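You operate a simulated robot arm through the tools that you are given. There is no shell and no other tool. Be economical: measure what you need, move in short steps, check, and stop when the job is done.

Carry out the task below with a simulated two-armed robot. There is one attempt and no reset: what you move stays moved.

JOB
Put the grey tape roll on the top of the wooden table away on the shelf of the core rack. Then put the orange spacer on the barrow away on the low shelf of the core bench. Then take the green brake pad and leave it on the lower shelf of the rewind table. Then open the drawer of the core rack. The order counts.

The check looks at the end state, three seconds after you hand in, the way a careful person would. Anything else that was tipped, shoved, dropped, spilled or broken makes it a failure.

ROBOT AND FRAMES
Two 7-joint arms with fingered hands on one trunk, on a base that drives. Base frame: it is fixed to the floor where the robot stands at the start and does not move with it; the origin is under the middle of the robot, x ahead of it, y to its left, z up; the surface under the hand at the start is at about z = 0.8. Readings come in m, rad, newtons and seconds.
The left shoulder is at the start at [0.066, 0.173, 1.203], the right one opposite. With the tool pointing down near the work surface each hand reaches from about 0.1 to 0.76 m from the robot's upright axis, wherever it stands, measured 20 degrees to its own side. Places, roughly: drawer of the core rack [0.6, -10, 0.7]; green brake pad [-5, -5.25, 0.75]; grey tape roll (12x12x5 cm) [0.5, -0.1, 0.8]; low shelf of the core bench [-7.1, 2.3, 0.4]; lower shelf of the rewind table (69x24 cm) [-8.04, -7.6, 0.3]; orange spacer (10x10x6 cm) [-3, -5.9, 0.4]; shelf of the core rack [0, -10.1, 0.8]. Payload 3.5 kg a hand.
Tool frame (each hand has its own): the origin (TCP) lies between the finger pads and is the grasp point; the fingertips stand 0.03 m ahead of it; z points along the fingers, y is the line along which they close. Largest opening 0.104 m; the body of the gripper starts 0.035 m behind the TCP. The gripper is a hand of 3 fingers: y runs from the thumb to the fingers, the wrist lies at [-0.015, -0.104, -0.178] in the tool frame.
Orientation is that of the tool frame in the base frame, as a unit quaternion [w, x, y, z]. With the fingers straight down and the wrist toward the robot, the tool's x, y and z point along [0, 1, 0], [1, 0, 0] and [0, 0, -1] of the base frame.

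CONTROLS
- The arms move only by the tool jog_arm. It takes "left_increments", "right_increments" or both (then of equal length, played together; a hand with none holds still); each is a list that holds one entry, the list of rows, each a list of 6 numbers: the shift along the tool's x, y, z in m, then the turn, a rotation vector about the tool's x, y, z in rad. In form: [[[x, y, z, ax, ay, az], ...]]. A call has 1 to 8 rows; each row shifts and turns the commanded pose from where the row before left it, along the tool's axes as they then stand. A row lasts 0.2 s, in which the tool goes at most 0.05 m and 0.15 rad; a call with a longer step from one row to the next is refused whole. A pose out of reach is approached as far as the arm can. The call stops where the force on the tool passes 40 N (or 10 N more than at its start, if that is more) or the arm is blocked; 0.2 s more then pass. In this call time passes only in rows, and 0.2 s behind the last. The reply holds the time, the measured pose of the TCP, the force on the tool along the base axes, the opening and the grip force, in the units named above and with some noise, with the torque about the TCP (base axes, N m) and any sound that the robot's microphone picked up.
- Cameras (640 x 400 px; columns grow to the right, rows downward): "scene" is now at [0.144, -0.0216, 1.3571]; the picture's right is [-0.30, -0.95, 0.00], its down [-0.72, 0.23, -0.65] and it looks along [0.62, -0.20, -0.76] (base axes); focal length 275 px, centre (320, 200). "left" rides on the left gripper at [-0.064, -0.094, -0.117] in its tool frame; the picture's right is [-0.72, -0.33, 0.61], its down [0.64, -0.65, 0.40] and it looks along [0.27, 0.68, 0.68] (tool axes); focal length 238 px, centre (320, 200). "right" rides on the right gripper at [0.064, -0.094, -0.117] in its tool frame; the picture's right is [-0.72, 0.33, -0.61], its down [-0.64, -0.65, 0.40] and it looks along [-0.27, 0.68, 0.68] (tool axes); focal length 238 px, centre (320, 200). There is no depth. A picture from a camera that has moved, and an enlarged one, comes with that camera's place and axes in the base frame and with its lens.
- get_image(camera): a new picture of that camera. The clock stands still meanwhile.
- lift_body(by): slides the trunk up (or, below 0, down) by that many m; the arms and the scene camera ride with it, the base frame stays. It gives what a move gives, with no picture.
- base_move(legs): drives the robot by 1 to 6 legs, each [ahead, left, turn to the left] in m, m and rad, along the robot's own axes; the way and the turn of a leg run together, so that a leg with both is an arc; at most 1.5 m and 3.142 rad a leg. The arms and the cameras ride along, it lands a little off, and it stops where it bumps. It gives what a move gives.
- finger_targets(index, middle, thumb_bend, thumb_turn, hand): sets how far each is bent, from 0 (flat) to 1 (curled in); at 0.3 the hand is open as for a grip, at 0.7 the pads meet at the TCP. One left out holds its place. A second passes; each finger stops where it meets its share of the squeeze, and holds until it gets a number again. It is the only way to open and close the hand. It gives what a move gives, with no picture; readings hold the bend of each and the force on the fingers (four entries, about 0 where the hand has none), thumb and palm. thumb_turn goes from beside the hand (0) to across from the fingers (1), as for a grip.
- turn_head(pan, tilt): turns the head with the scene camera to pan (to the left, within 1.501 rad either way) and tilt (down, from -0.506 to 1.204), counted from straight ahead of the robot. It gives what a move gives.
- enlarge(camera, box): a new picture of the part [left, top, right, bottom] of that camera's present view, enlarged. The clock stands still meanwhile.
- close_job(): hands the job in; it is judged then, once.

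Go step by step. Nothing tells you exact positions but the pictures and the camera data: compare them with the known pose of the tool, close in by small moves and look again before you grip or let go. The budget is 165 turns and 138 pictures, counting those below and the enlarged ones. Unless the task says otherwise, let go and move clear before handing in, and close with one line.

The tools are called after ">>>" by a JSON object that holds its "op" and its "data". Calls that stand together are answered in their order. jog_arm: Moves the arms, as the interface text tells. Its arguments: {"type":"object","properties":{"left_increments":{"type":"array","items":{"type":"array","items":{"type":"array","items":{"type":"number"}}}},"right_increments":{"type":"array","items":{"type":"array","items":{"type":"array","items":{"type":"number"}}}}},"required":[]} The other tools are called the same way: lift_body (by) slides the trunk up or down; finger_targets (index, middle, thumb_bend, thumb_turn, hand) moves the fingers one by one; base_move (legs) drives the base; turn_head (pan, tilt) turns the head that bears the scene camera; get_image (camera) takes a picture; enlarge (camera, box) takes an enlarged picture of a part of a camera's view; close_job () hands the job in.

At the start:

```text
clock: 0.0
left_position: [0.5579, 0.1045, 1.0552]
left_tool_rot: [0.0, 0.707, 0.707, -0.001]
left_force: [-0.7, -0.2, -0.2]
left_wrist_torque: [0.02, -0.03, 0.0]
left_grip_width: 0.1037
left_grasp_force: 0.0
left_shape: jaw
left_bend: [0.3, 0.3, 0.3, 0.98]
left_finger forces: [0.0, 0.0, 0.0, 0.0, 0.1, 0.1]
right_position: [0.4487, -0.2799, 1.0713]
right_tool_rot: [0.0, 0.707, 0.707, 0.0]
right_force: [0.7, -0.7, -0.5]
right_wrist_torque: [0.03, -0.03, 0.02]
right_grip_width: 0.1035
right_grasp_force: 0.1
right_shape: jaw
right_bend: [0.3, 0.3, 0.3, 0.98]
right_finger forces: [0.1, 0.0, 0.0, 0.0, 0.0, 0.1]
trunk travel left (down, up): [-0.3, 0.454]
robot x, y, heading: [0.0018, 0.0007, 0.007]
head pan, tilt: [-0.305, 0.857]
```

scene: 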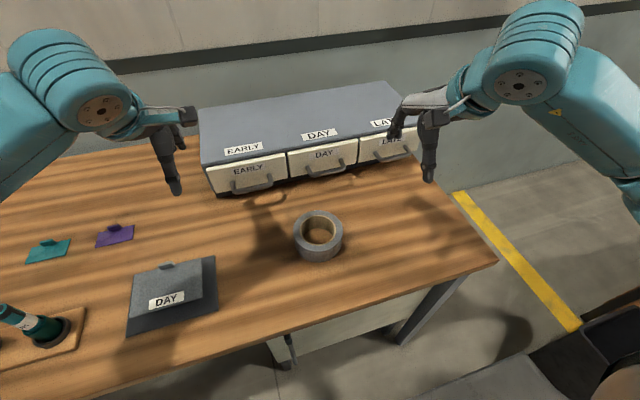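
right: 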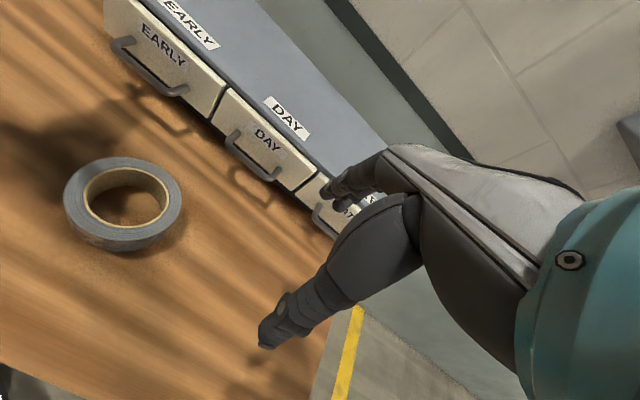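
left: 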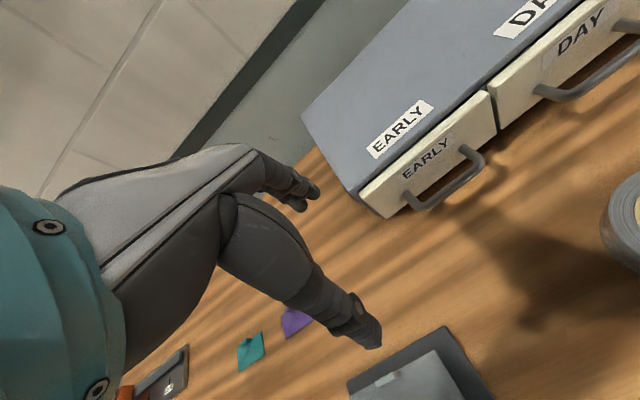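

I see the tape roll on the wooden table at about (0.47, -0.12, 0.825). It is wider than the hand, so I'll grip its far wall with the thumb in the hole. I'm moving the right hand above it first.

>>> {"op": "jog_arm", "data": {"right_increments": [[[0.0316, 0.0142, 0.0282, 0, 0, 0], [0.0316, 0.0142, 0.0282, 0, 0, 0], [0.0316, 0.0142, 0.0282, 0, 0, 0], [0.0316, 0.0142, 0.0282, 0, 0, 0], [0.0316, 0.0142, 0.0282, 0, 0, 0]]]}}

>>> {"op": "get_image", "data": {"camera": "right"}}

>>> {"op": "get_image", "data": {"camera": "scene"}}

```text
clock: 1.2
left_position: [0.5571, 0.1054, 1.0549]
left_tool_rot: [0.0, 0.707, 0.707, 0.0]
left_force: [0.3, -0.3, -0.9]
left_wrist_torque: [0.01, -0.01, -0.02]
left_grip_width: 0.1039
left_grasp_force: 0.0
left_shape: jaw
left_bend: [0.3, 0.3, 0.3, 0.98]
left_finger forces: [0.0, 0.0, 0.0, 0.1, 0.0, 0.1]
right_position: [0.5193, -0.1235, 0.9315]
right_tool_rot: [0.0, 0.707, 0.707, 0.0]
right_force: [0.7, 1.2, -0.6]
right_wrist_torque: [0.0, 0.01, -0.03]
right_grip_width: 0.1035
right_grasp_force: 0.0
right_shape: jaw
right_bend: [0.3, 0.3, 0.3, 0.98]
right_finger forces: [0.0, 0.1, 0.0, 0.0, 0.0, 0.0]
trunk travel left (down, up): [-0.3, 0.454]
robot x, y, heading: [0.0037, 0.0006, -0.002]
head pan, tilt: [-0.305, 0.857]
```

```text
134 pictures are left
camera right: at [0.4267, -0.0607, 1.0479], right [0.33, -0.72, 0.61], down [-0.65, -0.64, -0.4], along [0.68, -0.27, -0.68], focal length 238 px, centre (320, 200)
```

right: 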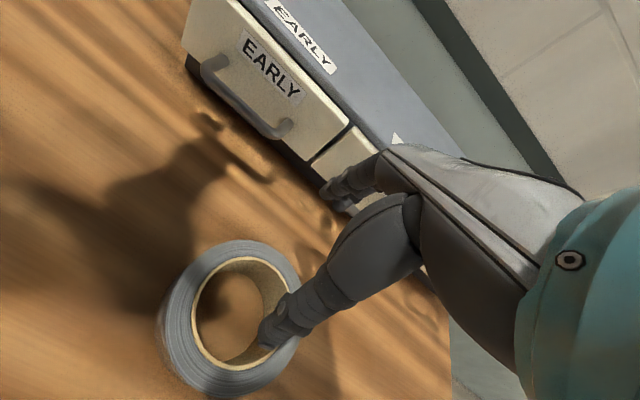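

```text
133 pictures are left
camera scene: at [0.1445, -0.021, 1.357], right [-0.3, -0.95, 0.0], down [-0.72, 0.23, -0.65], along [0.62, -0.2, -0.76], focal length 275 px, centre (320, 200)
```

scene: 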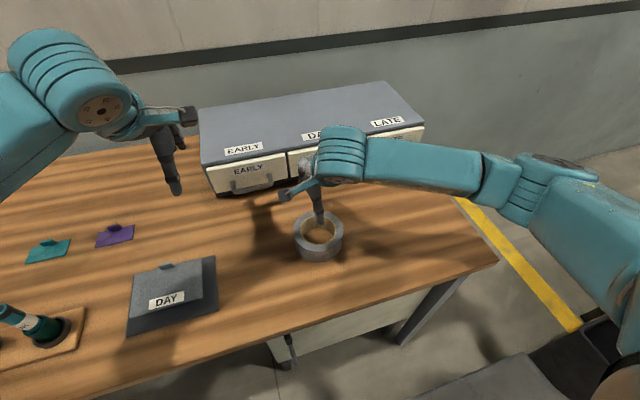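

The roll's centre works out at (0.474, -0.121), so the thumb is over the hole as planned. I'm going straight down next.

>>> {"op": "jog_arm", "data": {"right_increments": [[[0, 0.001, 0.035, 0, 0, 0], [0, 0.001, 0.035, 0, 0, 0], [0, 0.001, 0.027, 0, 0, 0]]]}}

>>> {"op": "get_image", "data": {"camera": "right"}}

```text
clock: 2.0
left_position: [0.5575, 0.106, 1.0544]
left_tool_rot: [0.001, 0.706, 0.708, 0.001]
left_force: [0.5, 0.1, -0.6]
left_wrist_torque: [0.02, 0.04, -0.01]
left_grip_width: 0.1038
left_grasp_force: 0.0
left_shape: jaw
left_bend: [0.3, 0.3, 0.3, 0.98]
left_finger forces: [0.0, 0.0, 0.1, 0.1, 0.1, 0.1]
right_position: [0.5232, -0.1258, 0.8309]
right_tool_rot: [0.0, 0.707, 0.707, 0.0]
right_force: [0.8, 0.2, 0.1]
right_wrist_torque: [0.04, -0.01, 0.01]
right_grip_width: 0.1038
right_grasp_force: 0.1
right_shape: jaw
right_bend: [0.3, 0.3, 0.3, 0.98]
right_finger forces: [0.1, 0.0, 0.1, 0.0, 0.1, 0.1]
trunk travel left (down, up): [-0.3, 0.454]
robot x, y, heading: [-0.0052, 0.0014, -0.004]
head pan, tilt: [-0.305, 0.857]
```

```text
132 pictures are left
camera right: at [0.4299, -0.0625, 0.9489], right [0.33, -0.72, 0.61], down [-0.65, -0.64, -0.4], along [0.68, -0.27, -0.68], focal length 238 px, centre (320, 200)
```

right: 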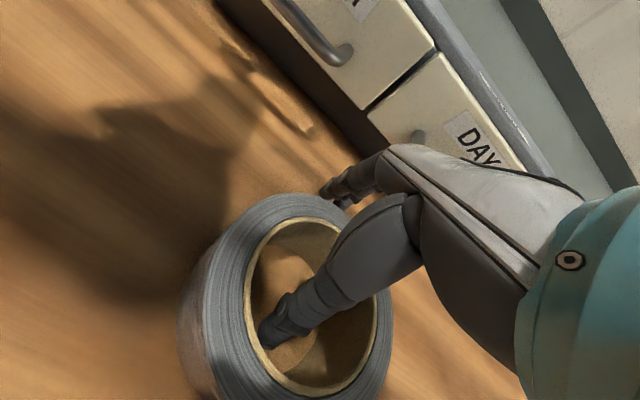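

The thumb is inside the hole and the fingers are beyond the far wall. I'll close the hand.

>>> {"op": "finger_targets", "data": {"hand": "right", "index": 0.75, "middle": 0.75, "thumb_bend": 0.75}}

>>> {"op": "get_image", "data": {"camera": "right"}}

```text
clock: 3.0
left_position: [0.5578, 0.1055, 1.0551]
left_tool_rot: [0.0, 0.707, 0.707, 0.0]
left_force: [-0.4, -1.0, 0.2]
left_wrist_torque: [0.02, -0.01, 0.02]
left_grip_width: 0.1038
left_grasp_force: 0.1
left_shape: jaw
left_bend: [0.3, 0.3, 0.3, 0.98]
left_finger forces: [0.0, 0.0, 0.0, 0.0, 0.0, 0.0]
right_position: [0.5218, -0.1258, 0.832]
right_tool_rot: [-0.001, 0.707, 0.707, -0.001]
right_force: [-0.9, 0.5, 0.6]
right_wrist_torque: [0.05, 0.08, 0.07]
right_grip_width: 0.0086
right_grasp_force: 13.9
right_shape: fingers
right_bend: [0.73, 0.74, 0.67, 0.96]
right_finger forces: [8.5, 5.3, 0.0, 0.0, 13.3, 0.1]
trunk travel left (down, up): [-0.3, 0.454]
robot x, y, heading: [0.0006, -0.0011, -0.003]
head pan, tilt: [-0.305, 0.857]
```

```text
131 pictures are left
camera right: at [0.4295, -0.0626, 0.949], right [0.33, -0.72, 0.61], down [-0.65, -0.64, -0.4], along [0.68, -0.27, -0.68], focal length 238 px, centre (320, 200)
```

right: 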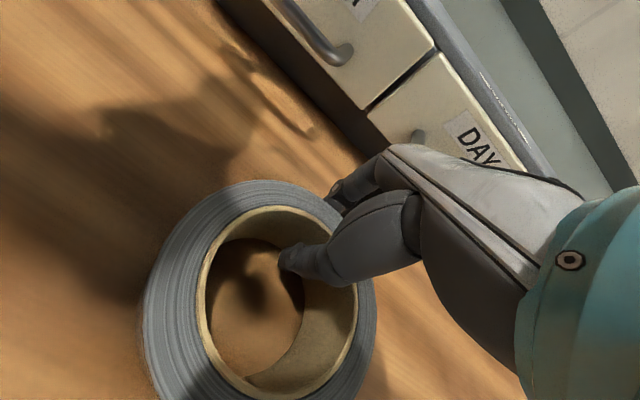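

The grip holds at 13.9 N. I'll lift and check.

>>> {"op": "jog_arm", "data": {"right_increments": [[[0, 0, -0.02, 0, 0, 0], [0, 0, -0.04, 0, 0, 0], [0, 0, -0.04, 0, 0, 0], [0, 0, -0.04, 0, 0, 0], [0, -0.02, -0.04, 0, 0, 0], [0, -0.04, -0.02, 0, 0, 0]]]}}

>>> {"op": "get_image", "data": {"camera": "scene"}}

```text
clock: 4.4
left_position: [0.5566, 0.1062, 1.0551]
left_tool_rot: [0.0, 0.707, 0.708, 0.0]
left_force: [-0.2, -0.5, -0.2]
left_wrist_torque: [0.02, 0.01, 0.0]
left_grip_width: 0.1036
left_grasp_force: 0.0
left_shape: jaw
left_bend: [0.3, 0.3, 0.3, 0.98]
left_finger forces: [0.0, 0.0, 0.0, 0.0, 0.1, 0.0]
right_position: [0.4574, -0.1205, 1.0336]
right_tool_rot: [0.0, 0.708, 0.707, -0.001]
right_force: [0.4, 0.4, -1.4]
right_wrist_torque: [-0.04, -0.09, -0.02]
right_grip_width: 0.0085
right_grasp_force: 13.9
right_shape: fingers
right_bend: [0.74, 0.74, 0.67, 0.95]
right_finger forces: [9.8, 4.7, 0.0, 0.0, 13.8, 0.1]
trunk travel left (down, up): [-0.3, 0.454]
robot x, y, heading: [0.0013, 0.0004, 0.0]
head pan, tilt: [-0.305, 0.857]
```

```text
130 pictures are left
camera scene: at [0.1436, -0.0216, 1.3571], right [-0.3, -0.95, 0.0], down [-0.72, 0.23, -0.65], along [0.62, -0.2, -0.76], focal length 275 px, centre (320, 200)
```

scene: 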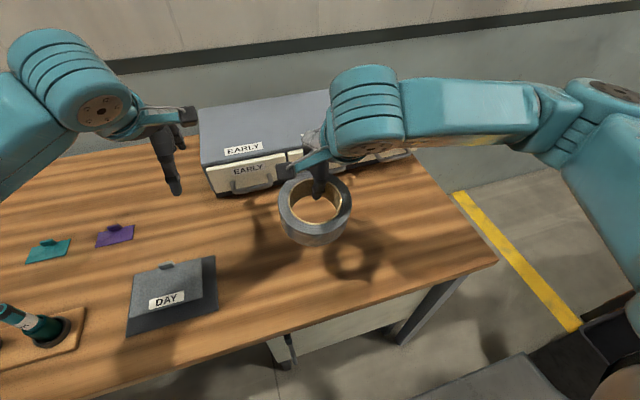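

The roll is held. Now I'll look around before driving.

>>> {"op": "turn_head", "data": {"pan": -1.5, "tilt": 0.25}}

>>> {"op": "get_image", "data": {"camera": "scene"}}

```text
clock: 5.8
left_position: [0.5585, 0.1056, 1.0543]
left_tool_rot: [0.0, 0.707, 0.707, -0.001]
left_force: [0.0, -0.6, 1.0]
left_wrist_torque: [0.01, -0.02, -0.02]
left_grip_width: 0.1037
left_grasp_force: 0.1
left_shape: jaw
left_bend: [0.3, 0.3, 0.3, 0.98]
left_finger forces: [0.1, 0.1, 0.0, 0.1, 0.1, 0.0]
right_position: [0.4601, -0.1214, 1.0322]
right_tool_rot: [0.001, 0.707, 0.707, 0.0]
right_force: [0.7, -0.2, -1.6]
right_wrist_torque: [-0.04, -0.12, 0.0]
right_grip_width: 0.0085
right_grasp_force: 14.0
right_shape: fingers
right_bend: [0.74, 0.74, 0.67, 0.95]
right_finger forces: [9.7, 4.7, 0.0, 0.0, 13.8, 0.1]
trunk travel left (down, up): [-0.3, 0.454]
robot x, y, heading: [-0.0025, -0.0009, 0.0]
head pan, tilt: [-1.499, 0.25]
```

```text
129 pictures are left
camera scene: at [0.0768, -0.0914, 1.4107], right [-1.0, -0.07, 0.0], down [-0.02, 0.25, -0.97], along [0.07, -0.97, -0.25], focal length 275 px, centre (320, 200)
```

scene: 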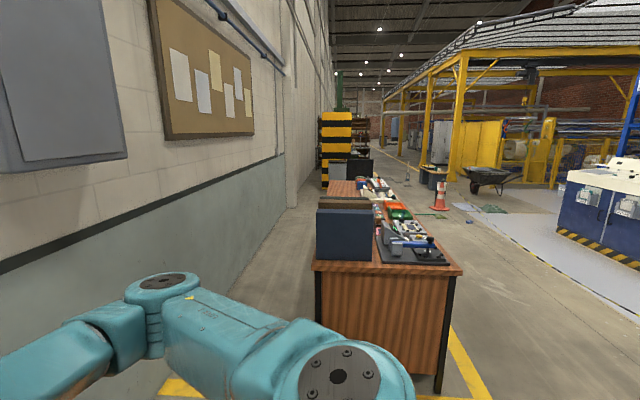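

>>> {"op": "enlarge", "data": {"camera": "scene", "box": [300, 90, 560, 252]}}

>>> {"op": "turn_head", "data": {"pan": -1.5, "tilt": 0.9}}

>>> {"op": "get_image", "data": {"camera": "scene"}}

```text
2.46 times, centred on (430, 171) of scene
camera zoom: at [0.0768, -0.0914, 1.4107], right [-1.0, -0.07, 0.0], down [-0.02, 0.25, -0.97], along [0.07, -0.97, -0.25], focal length 676 px, centre (49, 271)
```

zoom: 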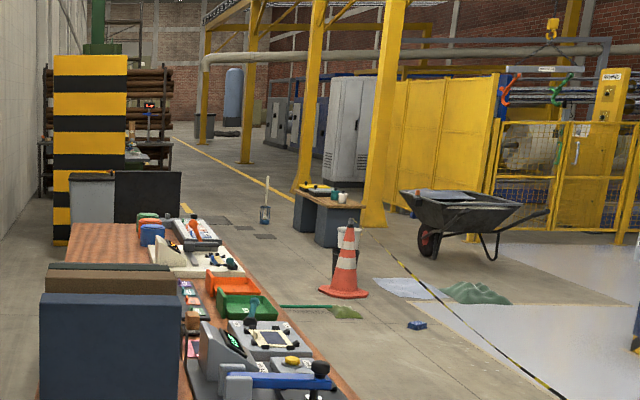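

```text
clock: 6.8
left_position: [0.5574, 0.1048, 1.0552]
left_tool_rot: [0.0, 0.707, 0.707, 0.0]
left_force: [0.4, -1.1, -0.6]
left_wrist_torque: [0.01, 0.0, -0.03]
left_grip_width: 0.1036
left_grasp_force: 0.0
left_shape: jaw
left_bend: [0.3, 0.3, 0.3, 0.98]
left_finger forces: [0.1, 0.0, 0.1, 0.0, 0.0, 0.1]
right_position: [0.4599, -0.1214, 1.0333]
right_tool_rot: [-0.001, 0.707, 0.707, 0.001]
right_force: [0.7, -0.3, -3.0]
right_wrist_torque: [-0.05, -0.12, 0.02]
right_grip_width: 0.0084
right_grasp_force: 14.0
right_shape: fingers
right_bend: [0.74, 0.74, 0.67, 0.95]
right_finger forces: [9.7, 4.7, 0.0, 0.1, 13.7, 0.0]
trunk travel left (down, up): [-0.3, 0.454]
robot x, y, heading: [-0.0021, 0.0014, 0.002]
head pan, tilt: [-1.499, 0.901]
```

```text
127 pictures are left
camera scene: at [0.0754, -0.0736, 1.3538], right [-1.0, -0.07, 0.0], down [-0.06, 0.78, -0.62], along [0.04, -0.62, -0.78], focal length 275 px, centre (320, 200)
```

scene: 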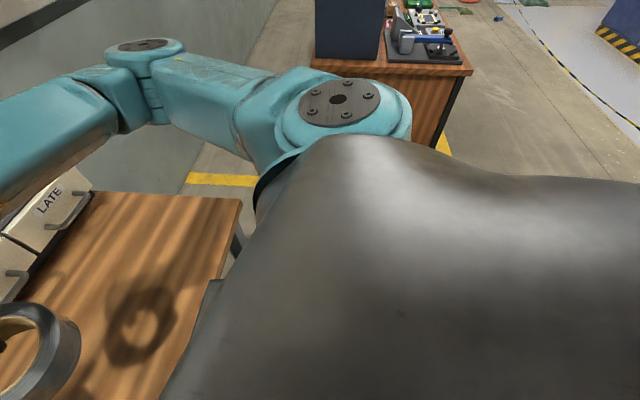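

The path between the bench and the middle of the hall has a broom, a cone and other things on the floor. I'll back away from the table, turn right and look again.

>>> {"op": "base_move", "data": {"legs": [[-1.15, 0, 0], [0, 0, -1.571]]}}

>>> {"op": "turn_head", "data": {"pan": 0, "tilt": 0.35}}

>>> {"op": "get_image", "data": {"camera": "scene"}}

```text
clock: 16.5
left_position: [-1.0416, -0.5606, 1.0538]
left_tool_rot: [0.001, 1.0, -0.019, 0.0]
left_force: [0.8, -0.7, 0.2]
left_wrist_torque: [0.01, -0.02, -0.03]
left_grip_width: 0.1035
left_grasp_force: 0.0
left_shape: jaw
left_bend: [0.3, 0.3, 0.3, 0.98]
left_finger forces: [0.0, 0.0, 0.0, 0.0, 0.0, 0.0]
right_position: [-1.2639, -0.4535, 1.032]
right_tool_rot: [0.001, 1.0, -0.019, 0.0]
right_force: [0.1, 0.0, -2.2]
right_wrist_torque: [-0.14, 0.08, -0.02]
right_grip_width: 0.0082
right_grasp_force: 13.3
right_shape: fingers
right_bend: [0.74, 0.74, 0.67, 0.95]
right_finger forces: [9.2, 4.2, 0.0, 0.0, 12.9, 0.1]
trunk travel left (down, up): [-0.3, 0.454]
robot x, y, heading: [-1.1265, 0.0027, -1.61]
head pan, tilt: [-1.499, 0.901]
```

```text
clock: 18.1
left_position: [-1.0421, -0.5614, 1.0549]
left_tool_rot: [0.001, 1.0, -0.018, 0.0]
left_force: [0.8, -0.2, -0.3]
left_wrist_torque: [0.01, 0.0, 0.01]
left_grip_width: 0.1036
left_grasp_force: 0.2
left_shape: jaw
left_bend: [0.3, 0.3, 0.3, 0.98]
left_finger forces: [0.0, 0.1, 0.1, 0.0, 0.0, 0.0]
right_position: [-1.2646, -0.4541, 1.0323]
right_tool_rot: [0.0, 1.0, -0.018, 0.001]
right_force: [0.7, -0.2, -2.3]
right_wrist_torque: [-0.12, 0.09, 0.01]
right_grip_width: 0.0082
right_grasp_force: 13.2
right_shape: fingers
right_bend: [0.74, 0.74, 0.67, 0.95]
right_finger forces: [9.1, 4.4, 0.0, 0.0, 12.9, 0.0]
trunk travel left (down, up): [-0.3, 0.454]
robot x, y, heading: [-1.1295, 0.0002, -1.607]
head pan, tilt: [0.0, 0.351]
```

```text
126 pictures are left
camera scene: at [-1.1314, -0.1603, 1.4012], right [-1.0, 0.04, 0.0], down [0.01, 0.34, -0.94], along [-0.04, -0.94, -0.34], focal length 275 px, centre (320, 200)
```

scene: 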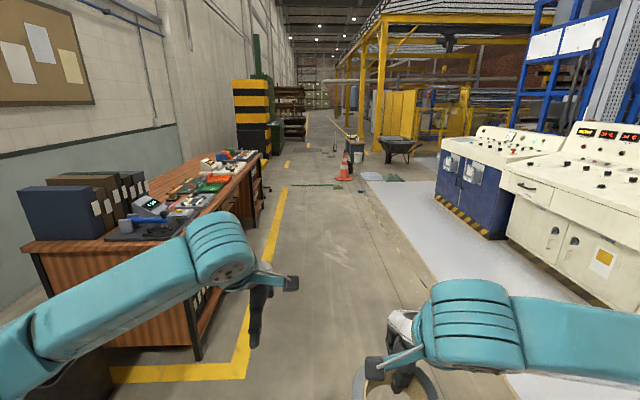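

>>> {"op": "enlarge", "data": {"camera": "scene", "box": [230, 70, 450, 208]}}

```text
2.90 times, centred on (340, 139) of scene
camera zoom: at [-1.1314, -0.1603, 1.4012], right [-1.0, 0.04, 0.0], down [0.01, 0.34, -0.94], along [-0.04, -0.94, -0.34], focal length 796 px, centre (262, 377)
```

zoom: 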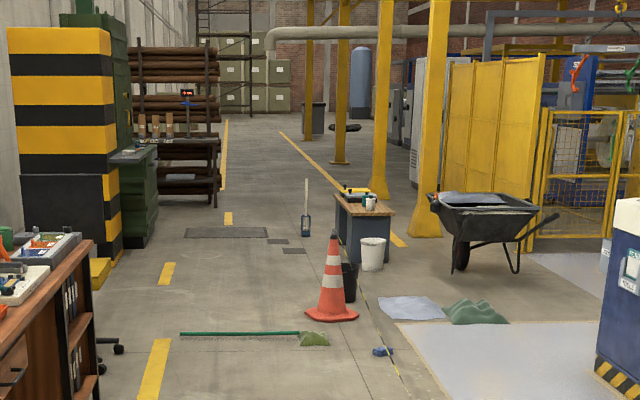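

A broom, a cone, a sheet and a tarp lie across the aisle at y≈-5. I'll drive closer to look for a gap.

>>> {"op": "base_move", "data": {"legs": [[1.5, 0, 0.03], [1.5, -0.15, 0.0]]}}

>>> {"op": "turn_head", "data": {"pan": -0.1, "tilt": 0.5}}

>>> {"op": "get_image", "data": {"camera": "scene"}}

```text
refused: leg 2 is longer than a leg can be; nothing moved
```

```text
clock: 18.8
left_position: [-1.0432, -0.5603, 1.0547]
left_tool_rot: [0.0, 1.0, -0.019, 0.001]
left_force: [0.2, 0.1, 0.6]
left_wrist_torque: [0.03, -0.01, 0.01]
left_grip_width: 0.1039
left_grasp_force: 0.0
left_shape: jaw
left_bend: [0.3, 0.3, 0.3, 0.98]
left_finger forces: [0.1, 0.0, 0.0, 0.0, 0.0, 0.0]
right_position: [-1.2641, -0.4542, 1.0323]
right_tool_rot: [-0.001, 1.0, -0.019, 0.0]
right_force: [-0.3, 0.1, -2.5]
right_wrist_torque: [-0.12, 0.07, -0.03]
right_grip_width: 0.0081
right_grasp_force: 13.3
right_shape: fingers
right_bend: [0.74, 0.74, 0.67, 0.95]
right_finger forces: [9.2, 4.3, 0.0, 0.1, 12.9, 0.0]
trunk travel left (down, up): [-0.3, 0.454]
robot x, y, heading: [-1.1216, -0.0028, -1.61]
head pan, tilt: [-0.099, 0.499]
```

```text
124 pictures are left
camera scene: at [-1.1402, -0.1574, 1.3876], right [-0.99, 0.14, 0.0], down [0.07, 0.47, -0.88], along [-0.12, -0.87, -0.48], focal length 275 px, centre (320, 200)
```

scene: 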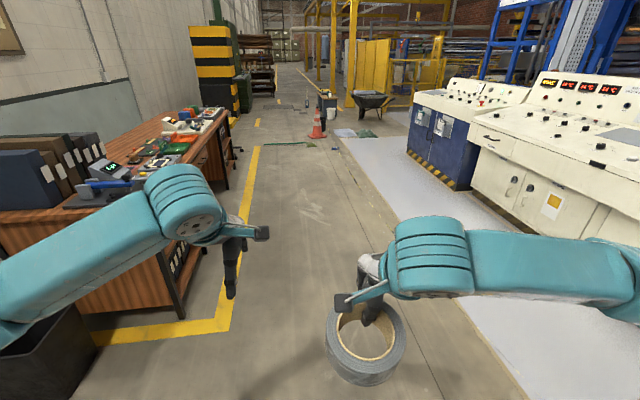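

>>> {"op": "base_move", "data": {"legs": [[1.5, 0, 0.04], [1.4, -0.15, 0.0]]}}

>>> {"op": "turn_head", "data": {"pan": -0.2, "tilt": 0.55}}

>>> {"op": "get_image", "data": {"camera": "scene"}}

```text
clock: 32.6
left_position: [-1.2143, -3.4019, 1.0545]
left_tool_rot: [-0.001, 1.0, 0.002, -0.001]
left_force: [0.3, 0.1, 0.1]
left_wrist_torque: [0.0, 0.06, 0.0]
left_grip_width: 0.1037
left_grasp_force: 0.1
left_shape: jaw
left_bend: [0.3, 0.3, 0.3, 0.98]
left_finger forces: [0.0, 0.1, 0.0, 0.0, 0.0, 0.0]
right_position: [-1.4407, -3.3047, 1.0333]
right_tool_rot: [0.0, 1.0, 0.002, -0.001]
right_force: [0.5, 0.3, -2.2]
right_wrist_torque: [-0.1, 0.02, 0.02]
right_grip_width: 0.0084
right_grasp_force: 12.9
right_shape: fingers
right_bend: [0.74, 0.74, 0.67, 0.95]
right_finger forces: [9.2, 4.2, 0.0, 0.0, 12.9, 0.1]
trunk travel left (down, up): [-0.3, 0.454]
robot x, y, heading: [-1.32, -2.8452, -1.569]
head pan, tilt: [-0.099, 0.499]
```

```text
clock: 33.3
left_position: [-1.2144, -3.4013, 1.0549]
left_tool_rot: [-0.001, 1.0, 0.004, 0.0]
left_force: [-0.5, -0.9, 0.2]
left_wrist_torque: [-0.01, -0.02, 0.02]
left_grip_width: 0.1036
left_grasp_force: 0.1
left_shape: jaw
left_bend: [0.3, 0.3, 0.3, 0.98]
left_finger forces: [0.0, 0.0, 0.0, 0.0, 0.0, 0.0]
right_position: [-1.4423, -3.3037, 1.0324]
right_tool_rot: [0.0, 1.0, 0.002, 0.0]
right_force: [0.1, -0.8, -2.9]
right_wrist_torque: [-0.12, 0.06, 0.01]
right_grip_width: 0.008
right_grasp_force: 12.8
right_shape: fingers
right_bend: [0.74, 0.74, 0.67, 0.95]
right_finger forces: [9.2, 4.3, 0.0, 0.1, 12.9, 0.0]
trunk travel left (down, up): [-0.3, 0.454]
robot x, y, heading: [-1.3262, -2.8455, -1.564]
head pan, tilt: [-0.201, 0.55]
```

```text
123 pictures are left
camera scene: at [-1.3397, -3.0, 1.383], right [-0.98, 0.19, 0.0], down [0.1, 0.51, -0.85], along [-0.17, -0.84, -0.52], focal length 275 px, centre (320, 200)
```

scene: 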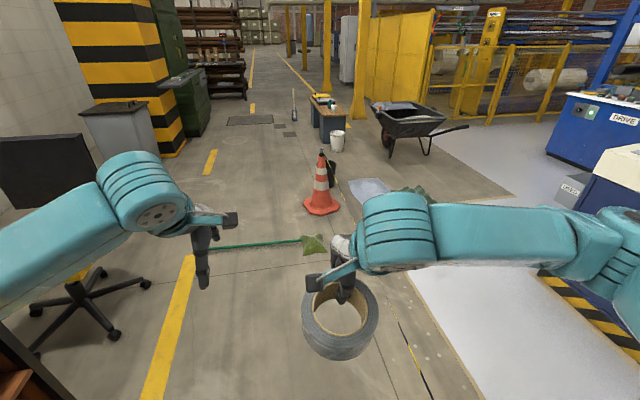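

>>> {"op": "turn_head", "data": {"pan": -0.75, "tilt": 0.5}}

>>> {"op": "get_image", "data": {"camera": "scene"}}

>>> {"op": "turn_head", "data": {"pan": 0.4, "tilt": 1.2}}

>>> {"op": "get_image", "data": {"camera": "scene"}}

```text
clock: 34.2
left_position: [-1.2158, -3.4017, 1.0551]
left_tool_rot: [0.001, 1.0, 0.003, 0.0]
left_force: [0.8, -0.4, 0.6]
left_wrist_torque: [-0.01, -0.02, -0.02]
left_grip_width: 0.1037
left_grasp_force: 0.1
left_shape: jaw
left_bend: [0.3, 0.3, 0.3, 0.98]
left_finger forces: [0.1, 0.1, 0.1, 0.1, 0.0, 0.0]
right_position: [-1.4422, -3.3024, 1.0327]
right_tool_rot: [0.0, 1.0, 0.002, 0.0]
right_force: [0.4, 0.0, -2.5]
right_wrist_torque: [-0.12, 0.07, 0.0]
right_grip_width: 0.0079
right_grasp_force: 12.8
right_shape: fingers
right_bend: [0.74, 0.74, 0.67, 0.95]
right_finger forces: [9.2, 4.3, 0.0, 0.0, 12.9, 0.0]
trunk travel left (down, up): [-0.3, 0.454]
robot x, y, heading: [-1.3256, -2.8465, -1.562]
head pan, tilt: [-0.75, 0.499]
```

```text
122 pictures are left
camera scene: at [-1.3839, -2.9789, 1.3876], right [-0.74, 0.68, 0.0], down [0.32, 0.35, -0.88], along [-0.59, -0.65, -0.48], focal length 275 px, centre (320, 200)
```

scene: 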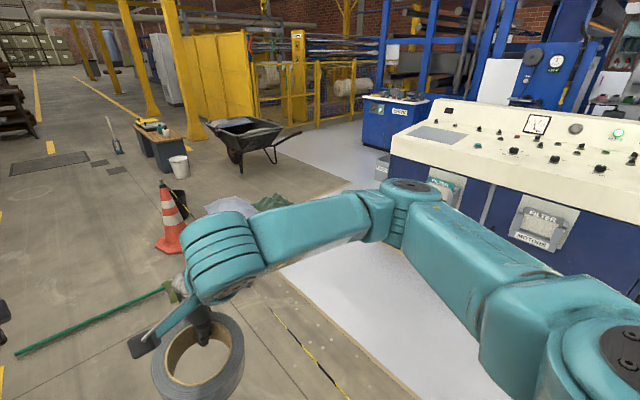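

```text
clock: 35.6
left_position: [-1.2141, -3.4035, 1.0554]
left_tool_rot: [0.0, 1.0, 0.003, 0.001]
left_force: [-0.4, -0.1, 0.1]
left_wrist_torque: [-0.01, 0.0, -0.01]
left_grip_width: 0.1036
left_grasp_force: 0.1
left_shape: jaw
left_bend: [0.3, 0.3, 0.3, 0.98]
left_finger forces: [0.0, 0.1, 0.1, 0.0, 0.0, 0.1]
right_position: [-1.4423, -3.3038, 1.0325]
right_tool_rot: [0.001, 1.0, 0.002, 0.0]
right_force: [-0.3, 0.4, -2.5]
right_wrist_torque: [-0.1, 0.06, 0.02]
right_grip_width: 0.0081
right_grasp_force: 12.7
right_shape: fingers
right_bend: [0.74, 0.74, 0.67, 0.95]
right_finger forces: [9.1, 4.3, 0.0, 0.0, 13.0, 0.1]
trunk travel left (down, up): [-0.3, 0.454]
robot x, y, heading: [-1.3248, -2.843, -1.567]
head pan, tilt: [0.4, 1.201]
```

```text
121 pictures are left
camera scene: at [-1.3003, -2.9634, 1.3339], right [-0.92, -0.39, 0.0], down [-0.37, 0.86, -0.36], along [0.14, -0.33, -0.93], focal length 275 px, centre (320, 200)
```

scene: 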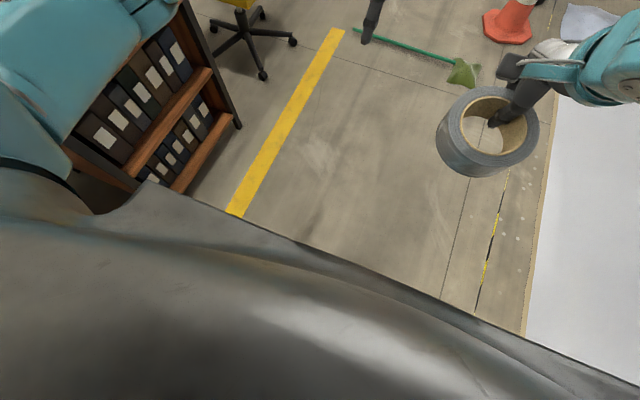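

The broom runs from about (-0.85,-4.7) to (-1.7,-4.6), and a chair stands by the bench. I'll check the right-hand gap between the tarp and the machine more closely.

>>> {"op": "base_move", "data": {"legs": [[0.4, -0.9, 0]]}}

>>> {"op": "turn_head", "data": {"pan": -0.05, "tilt": 0.6}}

>>> {"op": "get_image", "data": {"camera": "scene"}}

>>> {"op": "turn_head", "data": {"pan": -0.8, "tilt": 0.75}}

>>> {"op": "get_image", "data": {"camera": "scene"}}

```text
clock: 40.8
left_position: [-2.1617, -3.7982, 1.0542]
left_tool_rot: [0.0, 1.0, -0.011, 0.0]
left_force: [-0.8, -0.2, -0.4]
left_wrist_torque: [0.0, -0.01, 0.04]
left_grip_width: 0.1035
left_grasp_force: 0.1
left_shape: jaw
left_bend: [0.3, 0.3, 0.3, 0.98]
left_finger forces: [0.1, 0.0, 0.1, 0.1, 0.0, 0.1]
right_position: [-2.3873, -3.6936, 1.0316]
right_tool_rot: [-0.001, 1.0, -0.012, 0.0]
right_force: [-0.2, -0.3, -1.8]
right_wrist_torque: [-0.14, 0.08, -0.01]
right_grip_width: 0.0079
right_grasp_force: 13.0
right_shape: fingers
right_bend: [0.74, 0.74, 0.67, 0.95]
right_finger forces: [9.3, 4.4, 0.0, 0.0, 13.0, 0.0]
trunk travel left (down, up): [-0.3, 0.454]
robot x, y, heading: [-2.2504, -3.2394, -1.592]
head pan, tilt: [0.4, 1.201]
```

```text
clock: 41.8
left_position: [-2.162, -3.7989, 1.0537]
left_tool_rot: [0.0, 1.0, -0.012, 0.0]
left_force: [0.8, 0.7, 0.1]
left_wrist_torque: [0.01, -0.01, -0.02]
left_grip_width: 0.1036
left_grasp_force: 0.0
left_shape: jaw
left_bend: [0.3, 0.3, 0.3, 0.98]
left_finger forces: [0.1, 0.0, 0.0, 0.0, 0.1, 0.0]
right_position: [-2.3869, -3.6954, 1.0329]
right_tool_rot: [0.0, 1.0, -0.013, 0.0]
right_force: [-1.0, -0.4, -2.9]
right_wrist_torque: [-0.15, 0.05, 0.01]
right_grip_width: 0.0078
right_grasp_force: 13.3
right_shape: fingers
right_bend: [0.74, 0.74, 0.67, 0.95]
right_finger forces: [9.2, 4.2, 0.0, 0.0, 13.0, 0.0]
trunk travel left (down, up): [-0.3, 0.454]
robot x, y, heading: [-2.2559, -3.2416, -1.593]
head pan, tilt: [-0.051, 0.6]
```

```text
120 pictures are left
camera scene: at [-2.2612, -3.3945, 1.3784], right [-1.0, 0.07, 0.0], down [0.04, 0.56, -0.82], along [-0.06, -0.82, -0.57], focal length 275 px, centre (320, 200)
```

scene: 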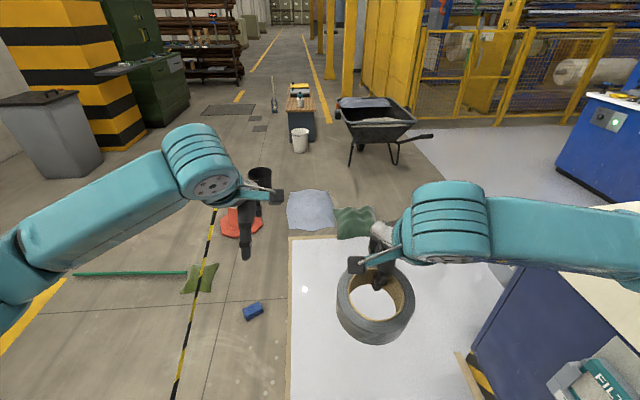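

```text
clock: 42.9
left_position: [-2.1625, -3.7992, 1.0545]
left_tool_rot: [0.0, 1.0, -0.012, 0.0]
left_force: [1.4, -0.2, -0.1]
left_wrist_torque: [-0.02, 0.01, 0.01]
left_grip_width: 0.1034
left_grasp_force: 0.0
left_shape: jaw
left_bend: [0.3, 0.3, 0.3, 0.98]
left_finger forces: [0.1, 0.0, 0.0, 0.0, 0.0, 0.1]
right_position: [-2.3854, -3.6944, 1.0328]
right_tool_rot: [0.0, 1.0, -0.012, 0.0]
right_force: [-0.2, -0.3, -3.3]
right_wrist_torque: [-0.11, 0.04, -0.02]
right_grip_width: 0.0082
right_grasp_force: 12.8
right_shape: fingers
right_bend: [0.74, 0.74, 0.67, 0.95]
right_finger forces: [9.2, 4.3, 0.0, 0.0, 13.0, 0.0]
trunk travel left (down, up): [-0.3, 0.454]
robot x, y, heading: [-2.2519, -3.2369, -1.597]
head pan, tilt: [-0.799, 0.75]
```

```text
119 pictures are left
camera scene: at [-2.3154, -3.3628, 1.3656], right [-0.68, 0.73, 0.0], down [0.5, 0.46, -0.73], along [-0.54, -0.5, -0.68], focal length 275 px, centre (320, 200)
```

scene: 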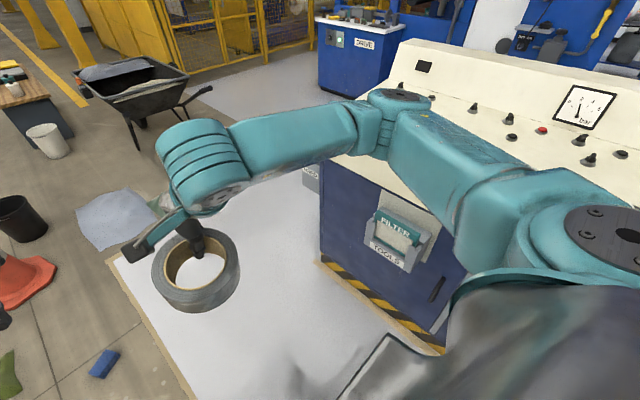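

>>> {"op": "base_move", "data": {"legs": [[0.6, -0.1, 0]]}}

>>> {"op": "turn_head", "data": {"pan": -0.9, "tilt": 0.7}}

>>> {"op": "get_image", "data": {"camera": "scene"}}

>>> {"op": "turn_head", "data": {"pan": -0.15, "tilt": 0.7}}

>>> {"op": "get_image", "data": {"camera": "scene"}}

```text
clock: 46.4
left_position: [-2.2706, -4.4138, 1.0551]
left_tool_rot: [-0.001, 1.0, -0.009, 0.0]
left_force: [-0.3, -0.5, 0.0]
left_wrist_torque: [-0.01, -0.01, -0.02]
left_grip_width: 0.1036
left_grasp_force: 0.0
left_shape: jaw
left_bend: [0.3, 0.3, 0.3, 0.98]
left_finger forces: [0.1, 0.1, 0.0, 0.1, 0.1, 0.0]
right_position: [-2.4963, -4.3112, 1.0318]
right_tool_rot: [0.0, 1.0, -0.009, 0.0]
right_force: [0.0, 0.6, -3.0]
right_wrist_torque: [-0.11, 0.07, 0.01]
right_grip_width: 0.0083
right_grasp_force: 13.1
right_shape: fingers
right_bend: [0.74, 0.74, 0.67, 0.95]
right_finger forces: [9.3, 4.3, 0.1, 0.0, 13.0, 0.0]
trunk travel left (down, up): [-0.3, 0.454]
robot x, y, heading: [-2.3675, -3.8545, -1.587]
head pan, tilt: [-0.799, 0.75]
```

```text
clock: 47.1
left_position: [-2.2701, -4.4139, 1.0548]
left_tool_rot: [0.0, 1.0, -0.009, 0.0]
left_force: [-0.1, 0.1, -0.9]
left_wrist_torque: [0.04, 0.02, 0.0]
left_grip_width: 0.1036
left_grasp_force: 0.1
left_shape: jaw
left_bend: [0.3, 0.3, 0.3, 0.98]
left_finger forces: [0.0, 0.1, 0.0, 0.0, 0.0, 0.1]
right_position: [-2.4954, -4.3105, 1.0334]
right_tool_rot: [-0.001, 1.0, -0.008, 0.0]
right_force: [0.7, -0.3, -2.0]
right_wrist_torque: [-0.12, 0.05, -0.01]
right_grip_width: 0.0082
right_grasp_force: 13.2
right_shape: fingers
right_bend: [0.74, 0.74, 0.67, 0.95]
right_finger forces: [9.2, 4.4, 0.1, 0.0, 13.0, 0.0]
trunk travel left (down, up): [-0.3, 0.454]
robot x, y, heading: [-2.3662, -3.8523, -1.591]
head pan, tilt: [-0.901, 0.7]
```

```text
118 pictures are left
camera scene: at [-2.4341, -3.973, 1.3699], right [-0.61, 0.79, 0.0], down [0.51, 0.39, -0.76], along [-0.61, -0.46, -0.64], focal length 275 px, centre (320, 200)
```

scene: 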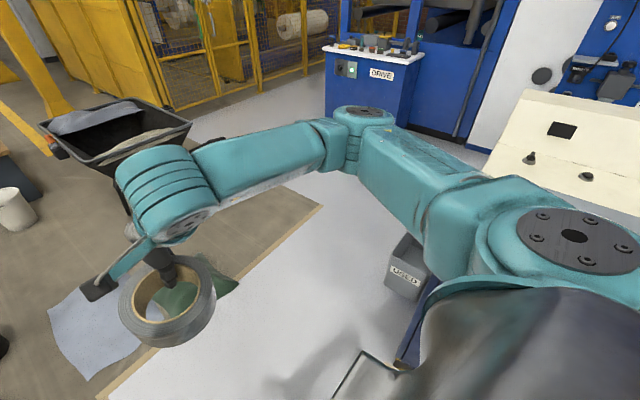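

```text
clock: 48.2
left_position: [-2.2705, -4.4132, 1.0545]
left_tool_rot: [0.0, 1.0, -0.009, 0.0]
left_force: [0.5, 0.3, -0.2]
left_wrist_torque: [0.0, -0.01, -0.01]
left_grip_width: 0.1036
left_grasp_force: 0.1
left_shape: jaw
left_bend: [0.3, 0.3, 0.3, 0.98]
left_finger forces: [0.0, 0.1, 0.0, 0.0, 0.0, 0.1]
right_position: [-2.4964, -4.3097, 1.0317]
right_tool_rot: [0.0, 1.0, -0.01, 0.0]
right_force: [0.5, 0.0, -2.5]
right_wrist_torque: [-0.1, 0.06, 0.02]
right_grip_width: 0.0082
right_grasp_force: 13.4
right_shape: fingers
right_bend: [0.74, 0.74, 0.67, 0.95]
right_finger forces: [9.2, 4.4, 0.1, 0.1, 13.0, 0.0]
trunk travel left (down, up): [-0.3, 0.454]
robot x, y, heading: [-2.3657, -3.8532, -1.594]
head pan, tilt: [-0.15, 0.7]
```

```text
117 pictures are left
camera scene: at [-2.381, -4.0052, 1.3699], right [-0.99, 0.17, 0.0], down [0.11, 0.64, -0.76], along [-0.13, -0.75, -0.64], focal length 275 px, centre (320, 200)
```

scene: 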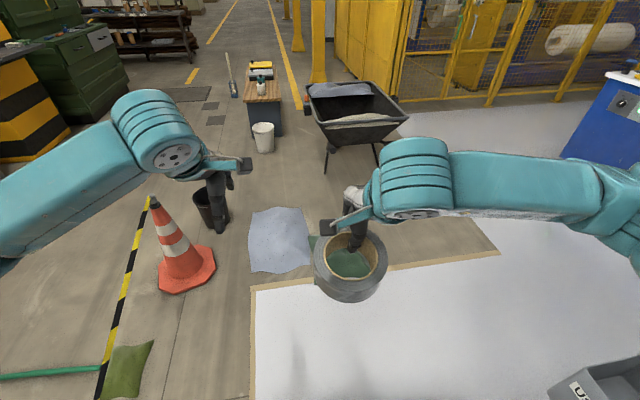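

The sheet and tarp close off the middle, but the gap between the tarp's right end (-2.88,-4.88) and the grey bin on the floor (-3.4,-4.25) looks passable. I'll go through there in short legs and then round the barrow.

>>> {"op": "base_move", "data": {"legs": [[0.38, -0.12, 0], [0.3, -0.56, 0]]}}

>>> {"op": "get_image", "data": {"camera": "scene"}}

>>> {"op": "turn_head", "data": {"pan": -0.9, "tilt": 0.7}}

>>> {"op": "get_image", "data": {"camera": "scene"}}

```text
clock: 53.8
left_position: [-2.9821, -5.0649, 1.0545]
left_tool_rot: [0.0, 1.0, -0.018, 0.0]
left_force: [-0.3, -0.5, -0.1]
left_wrist_torque: [0.02, 0.0, 0.0]
left_grip_width: 0.1038
left_grasp_force: 0.0
left_shape: jaw
left_bend: [0.3, 0.3, 0.3, 0.98]
left_finger forces: [0.1, 0.0, 0.0, 0.0, 0.1, 0.0]
right_position: [-3.2058, -4.9575, 1.032]
right_tool_rot: [0.0, 1.0, -0.018, 0.0]
right_force: [0.0, -1.1, -2.9]
right_wrist_torque: [-0.12, 0.06, 0.03]
right_grip_width: 0.0081
right_grasp_force: 12.9
right_shape: fingers
right_bend: [0.74, 0.74, 0.67, 0.95]
right_finger forces: [9.3, 4.3, 0.0, 0.0, 13.1, 0.0]
trunk travel left (down, up): [-0.3, 0.454]
robot x, y, heading: [-3.0678, -4.5036, -1.607]
head pan, tilt: [-0.15, 0.7]
```

```text
116 pictures are left
camera scene: at [-3.0843, -4.6546, 1.3698], right [-0.98, 0.19, 0.0], down [0.12, 0.63, -0.76], along [-0.14, -0.75, -0.64], focal length 275 px, centre (320, 200)
```

scene: 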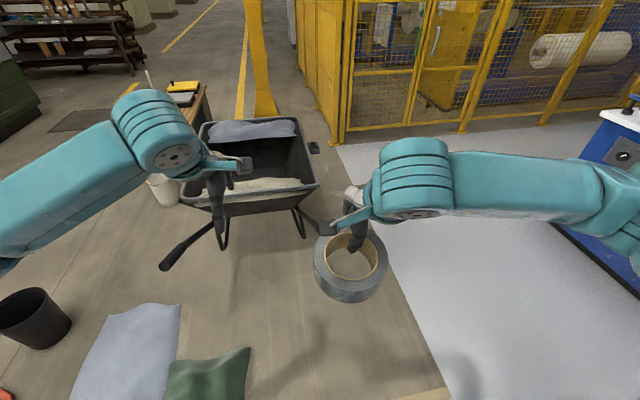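

```text
clock: 54.9
left_position: [-2.9809, -5.0649, 1.0542]
left_tool_rot: [0.0, 1.0, -0.018, 0.0]
left_force: [1.0, 0.3, -0.1]
left_wrist_torque: [-0.01, -0.04, 0.02]
left_grip_width: 0.1038
left_grasp_force: 0.0
left_shape: jaw
left_bend: [0.3, 0.3, 0.3, 0.98]
left_finger forces: [0.1, 0.0, 0.1, 0.0, 0.1, 0.0]
right_position: [-3.2042, -4.9563, 1.034]
right_tool_rot: [-0.001, 1.0, -0.018, 0.0]
right_force: [-0.7, 0.2, -2.5]
right_wrist_torque: [-0.09, 0.06, 0.03]
right_grip_width: 0.0083
right_grasp_force: 13.3
right_shape: fingers
right_bend: [0.74, 0.74, 0.67, 0.95]
right_finger forces: [9.3, 4.3, 0.1, 0.0, 13.2, 0.1]
trunk travel left (down, up): [-0.3, 0.454]
robot x, y, heading: [-3.0652, -4.5043, -1.604]
head pan, tilt: [-0.901, 0.7]
```

```text
115 pictures are left
camera scene: at [-3.1365, -4.6212, 1.3699], right [-0.59, 0.81, 0.0], down [0.52, 0.38, -0.76], along [-0.62, -0.45, -0.64], focal length 275 px, centre (320, 200)
```

scene: 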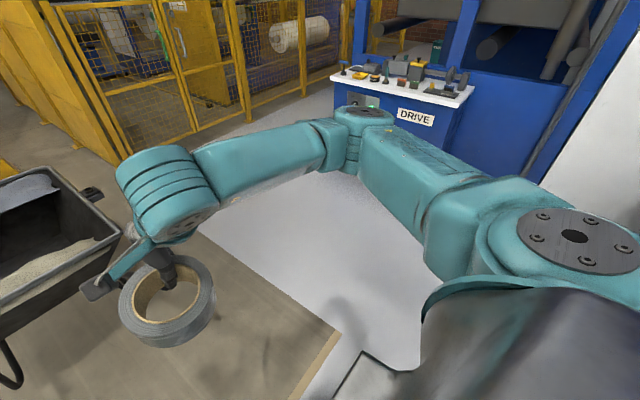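

The barrow's handles face us and there is open floor to its right. I'll go round that side and check the passage behind it.

>>> {"op": "base_move", "data": {"legs": [[0.15, -0.85, 0.03], [0.95, 0, 0]]}}

>>> {"op": "turn_head", "data": {"pan": 0.35, "tilt": 0.65}}

>>> {"op": "get_image", "data": {"camera": "scene"}}

```text
clock: 64.1
left_position: [-3.7721, -6.1567, 1.0543]
left_tool_rot: [-0.001, 1.0, 0.013, 0.0]
left_force: [0.0, -0.7, 0.0]
left_wrist_torque: [0.0, -0.02, -0.01]
left_grip_width: 0.1034
left_grasp_force: 0.0
left_shape: jaw
left_bend: [0.3, 0.3, 0.3, 0.98]
left_finger forces: [0.1, 0.0, 0.0, 0.0, 0.0, 0.0]
right_position: [-4.0005, -6.0639, 1.0321]
right_tool_rot: [0.0, 1.0, 0.013, 0.0]
right_force: [1.0, -0.3, -2.7]
right_wrist_torque: [-0.1, 0.08, 0.04]
right_grip_width: 0.0079
right_grasp_force: 13.6
right_shape: fingers
right_bend: [0.74, 0.74, 0.67, 0.95]
right_finger forces: [9.3, 4.2, 0.0, 0.0, 13.1, 0.0]
trunk travel left (down, up): [-0.3, 0.454]
robot x, y, heading: [-3.8936, -5.6017, -1.541]
head pan, tilt: [-0.901, 0.7]
```

```text
clock: 65.5
left_position: [-3.7728, -6.1553, 1.0551]
left_tool_rot: [0.001, 1.0, 0.013, 0.0]
left_force: [0.2, 0.6, 0.4]
left_wrist_torque: [0.04, 0.0, 0.03]
left_grip_width: 0.1037
left_grasp_force: 0.0
left_shape: jaw
left_bend: [0.3, 0.3, 0.3, 0.98]
left_finger forces: [0.0, 0.0, 0.0, 0.0, 0.0, 0.0]
right_position: [-4.0019, -6.0627, 1.0334]
right_tool_rot: [0.0, 1.0, 0.013, 0.0]
right_force: [-0.8, -0.3, -2.5]
right_wrist_torque: [-0.11, 0.03, -0.02]
right_grip_width: 0.008
right_grasp_force: 13.2
right_shape: fingers
right_bend: [0.74, 0.74, 0.67, 0.95]
right_finger forces: [9.4, 4.2, 0.0, 0.1, 13.1, 0.1]
trunk travel left (down, up): [-0.3, 0.454]
robot x, y, heading: [-3.8944, -5.5992, -1.544]
head pan, tilt: [0.351, 0.649]
```

```text
114 pictures are left
camera scene: at [-3.8578, -5.7491, 1.3742], right [-0.93, -0.37, 0.0], down [-0.22, 0.56, -0.8], along [0.29, -0.74, -0.6], focal length 275 px, centre (320, 200)
```

scene: 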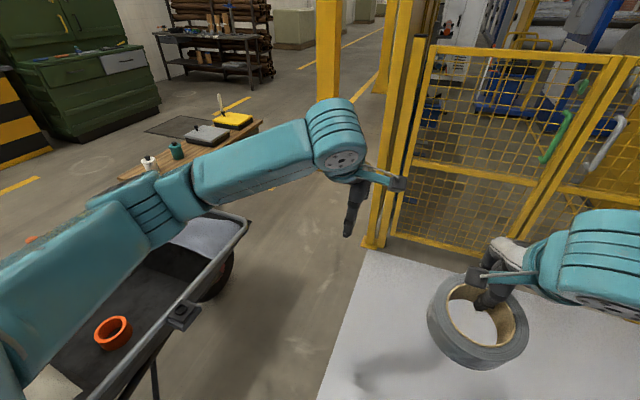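

The orange spacer is in the barrow at about (-2.99,-5.94), and the core rack stands in the distance near (-0.5,-10). To pass between the barrow and the fence post I'll face the barrow and strafe right, so the elbows stay clear of the fence.

>>> {"op": "base_move", "data": {"legs": [[0.45, 0, 0], [0, 0, 2.37]]}}

>>> {"op": "turn_head", "data": {"pan": -1.3, "tilt": 0.75}}

>>> {"op": "get_image", "data": {"camera": "scene"}}

```text
clock: 73.7
left_position: [-3.56, -5.5803, 1.0542]
left_tool_rot: [0.0, 0.382, 0.924, 0.001]
left_force: [-0.3, 0.6, -0.2]
left_wrist_torque: [0.0, 0.01, 0.04]
left_grip_width: 0.1036
left_grasp_force: 0.0
left_shape: jaw
left_bend: [0.3, 0.3, 0.3, 0.98]
left_finger forces: [0.0, 0.1, 0.0, 0.1, 0.0, 0.0]
right_position: [-3.4693, -5.8091, 1.0332]
right_tool_rot: [0.0, 0.383, 0.924, -0.001]
right_force: [0.0, 0.1, -2.6]
right_wrist_torque: [0.04, -0.12, 0.03]
right_grip_width: 0.0078
right_grasp_force: 12.8
right_shape: fingers
right_bend: [0.74, 0.74, 0.67, 0.95]
right_finger forces: [8.6, 4.0, 0.1, 0.0, 12.1, 0.0]
trunk travel left (down, up): [-0.3, 0.454]
robot x, y, heading: [-3.8803, -6.0478, 0.788]
head pan, tilt: [0.351, 0.649]
```

```text
clock: 75.4
left_position: [-3.5593, -5.5797, 1.0549]
left_tool_rot: [0.0, 0.383, 0.924, 0.0]
left_force: [0.2, -0.1, 0.6]
left_wrist_torque: [0.02, 0.0, 0.02]
left_grip_width: 0.1036
left_grasp_force: 0.1
left_shape: jaw
left_bend: [0.3, 0.3, 0.3, 0.98]
left_finger forces: [0.0, 0.0, 0.0, 0.0, 0.0, 0.1]
right_position: [-3.4694, -5.8103, 1.0321]
right_tool_rot: [-0.001, 0.382, 0.924, 0.001]
right_force: [-0.1, 0.3, -2.6]
right_wrist_torque: [0.01, -0.11, -0.02]
right_grip_width: 0.0073
right_grasp_force: 12.8
right_shape: fingers
right_bend: [0.74, 0.74, 0.67, 0.95]
right_finger forces: [8.7, 4.0, 0.1, 0.0, 12.1, 0.0]
trunk travel left (down, up): [-0.3, 0.454]
robot x, y, heading: [-3.8803, -6.0492, 0.784]
head pan, tilt: [-1.3, 0.75]
```

```text
113 pictures are left
camera scene: at [-3.7574, -6.0392, 1.3656], right [-0.49, -0.87, 0.0], down [-0.59, 0.34, -0.73], along [0.64, -0.36, -0.68], focal length 275 px, centre (320, 200)
```

scene: 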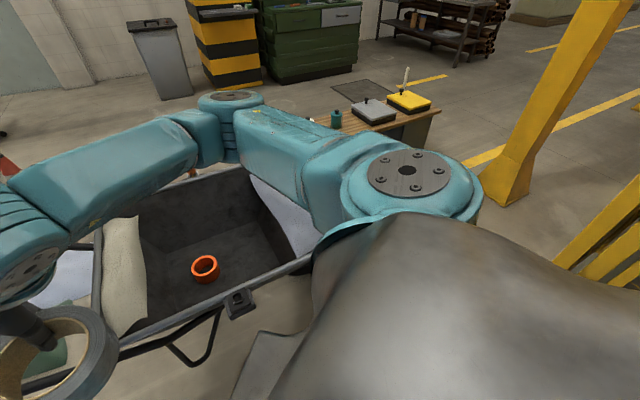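

>>> {"op": "base_move", "data": {"legs": [[-0.22, -0.2, 0], [0.02, -0.35, 0.03]]}}

>>> {"op": "turn_head", "data": {"pan": -1.5, "tilt": 0.7}}

>>> {"op": "get_image", "data": {"camera": "scene"}}

```text
clock: 79.3
left_position: [-3.3377, -6.0766, 1.0539]
left_tool_rot: [-0.001, 0.363, 0.932, -0.001]
left_force: [0.2, -0.4, 0.3]
left_wrist_torque: [0.02, 0.0, -0.02]
left_grip_width: 0.1035
left_grasp_force: 0.0
left_shape: jaw
left_bend: [0.3, 0.3, 0.3, 0.98]
left_finger forces: [0.0, 0.0, 0.0, 0.1, 0.0, 0.0]
right_position: [-3.2365, -6.3035, 1.0329]
right_tool_rot: [0.0, 0.364, 0.931, -0.001]
right_force: [0.0, 0.5, -2.3]
right_wrist_torque: [0.03, -0.12, 0.02]
right_grip_width: 0.0076
right_grasp_force: 12.5
right_shape: fingers
right_bend: [0.74, 0.74, 0.67, 0.95]
right_finger forces: [8.5, 4.3, 0.0, 0.0, 12.3, 0.1]
trunk travel left (down, up): [-0.3, 0.454]
robot x, y, heading: [-3.637, -6.5601, 0.824]
head pan, tilt: [-1.3, 0.75]
```

```text
clock: 80.0
left_position: [-3.3372, -6.0763, 1.0541]
left_tool_rot: [0.0, 0.363, 0.932, 0.0]
left_force: [0.2, 0.2, -0.5]
left_wrist_torque: [0.03, 0.0, 0.0]
left_grip_width: 0.1038
left_grasp_force: 0.2
left_shape: jaw
left_bend: [0.3, 0.3, 0.3, 0.98]
left_finger forces: [0.0, 0.1, 0.0, 0.0, 0.0, 0.0]
right_position: [-3.2378, -6.304, 1.0322]
right_tool_rot: [0.001, 0.364, 0.931, -0.001]
right_force: [-0.2, 0.6, -2.3]
right_wrist_torque: [0.04, -0.12, -0.03]
right_grip_width: 0.0076
right_grasp_force: 12.2
right_shape: fingers
right_bend: [0.74, 0.74, 0.67, 0.95]
right_finger forces: [8.6, 4.2, 0.0, 0.1, 12.3, 0.0]
trunk travel left (down, up): [-0.3, 0.454]
robot x, y, heading: [-3.6398, -6.5574, 0.823]
head pan, tilt: [-1.499, 0.7]
```

```text
112 pictures are left
camera scene: at [-3.5244, -6.5578, 1.3699], right [-0.62, -0.78, 0.0], down [-0.5, 0.4, -0.76], along [0.6, -0.48, -0.64], focal length 275 px, centre (320, 200)
```

scene: 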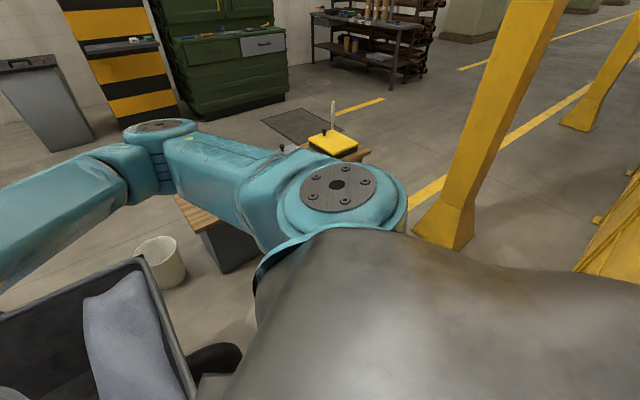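

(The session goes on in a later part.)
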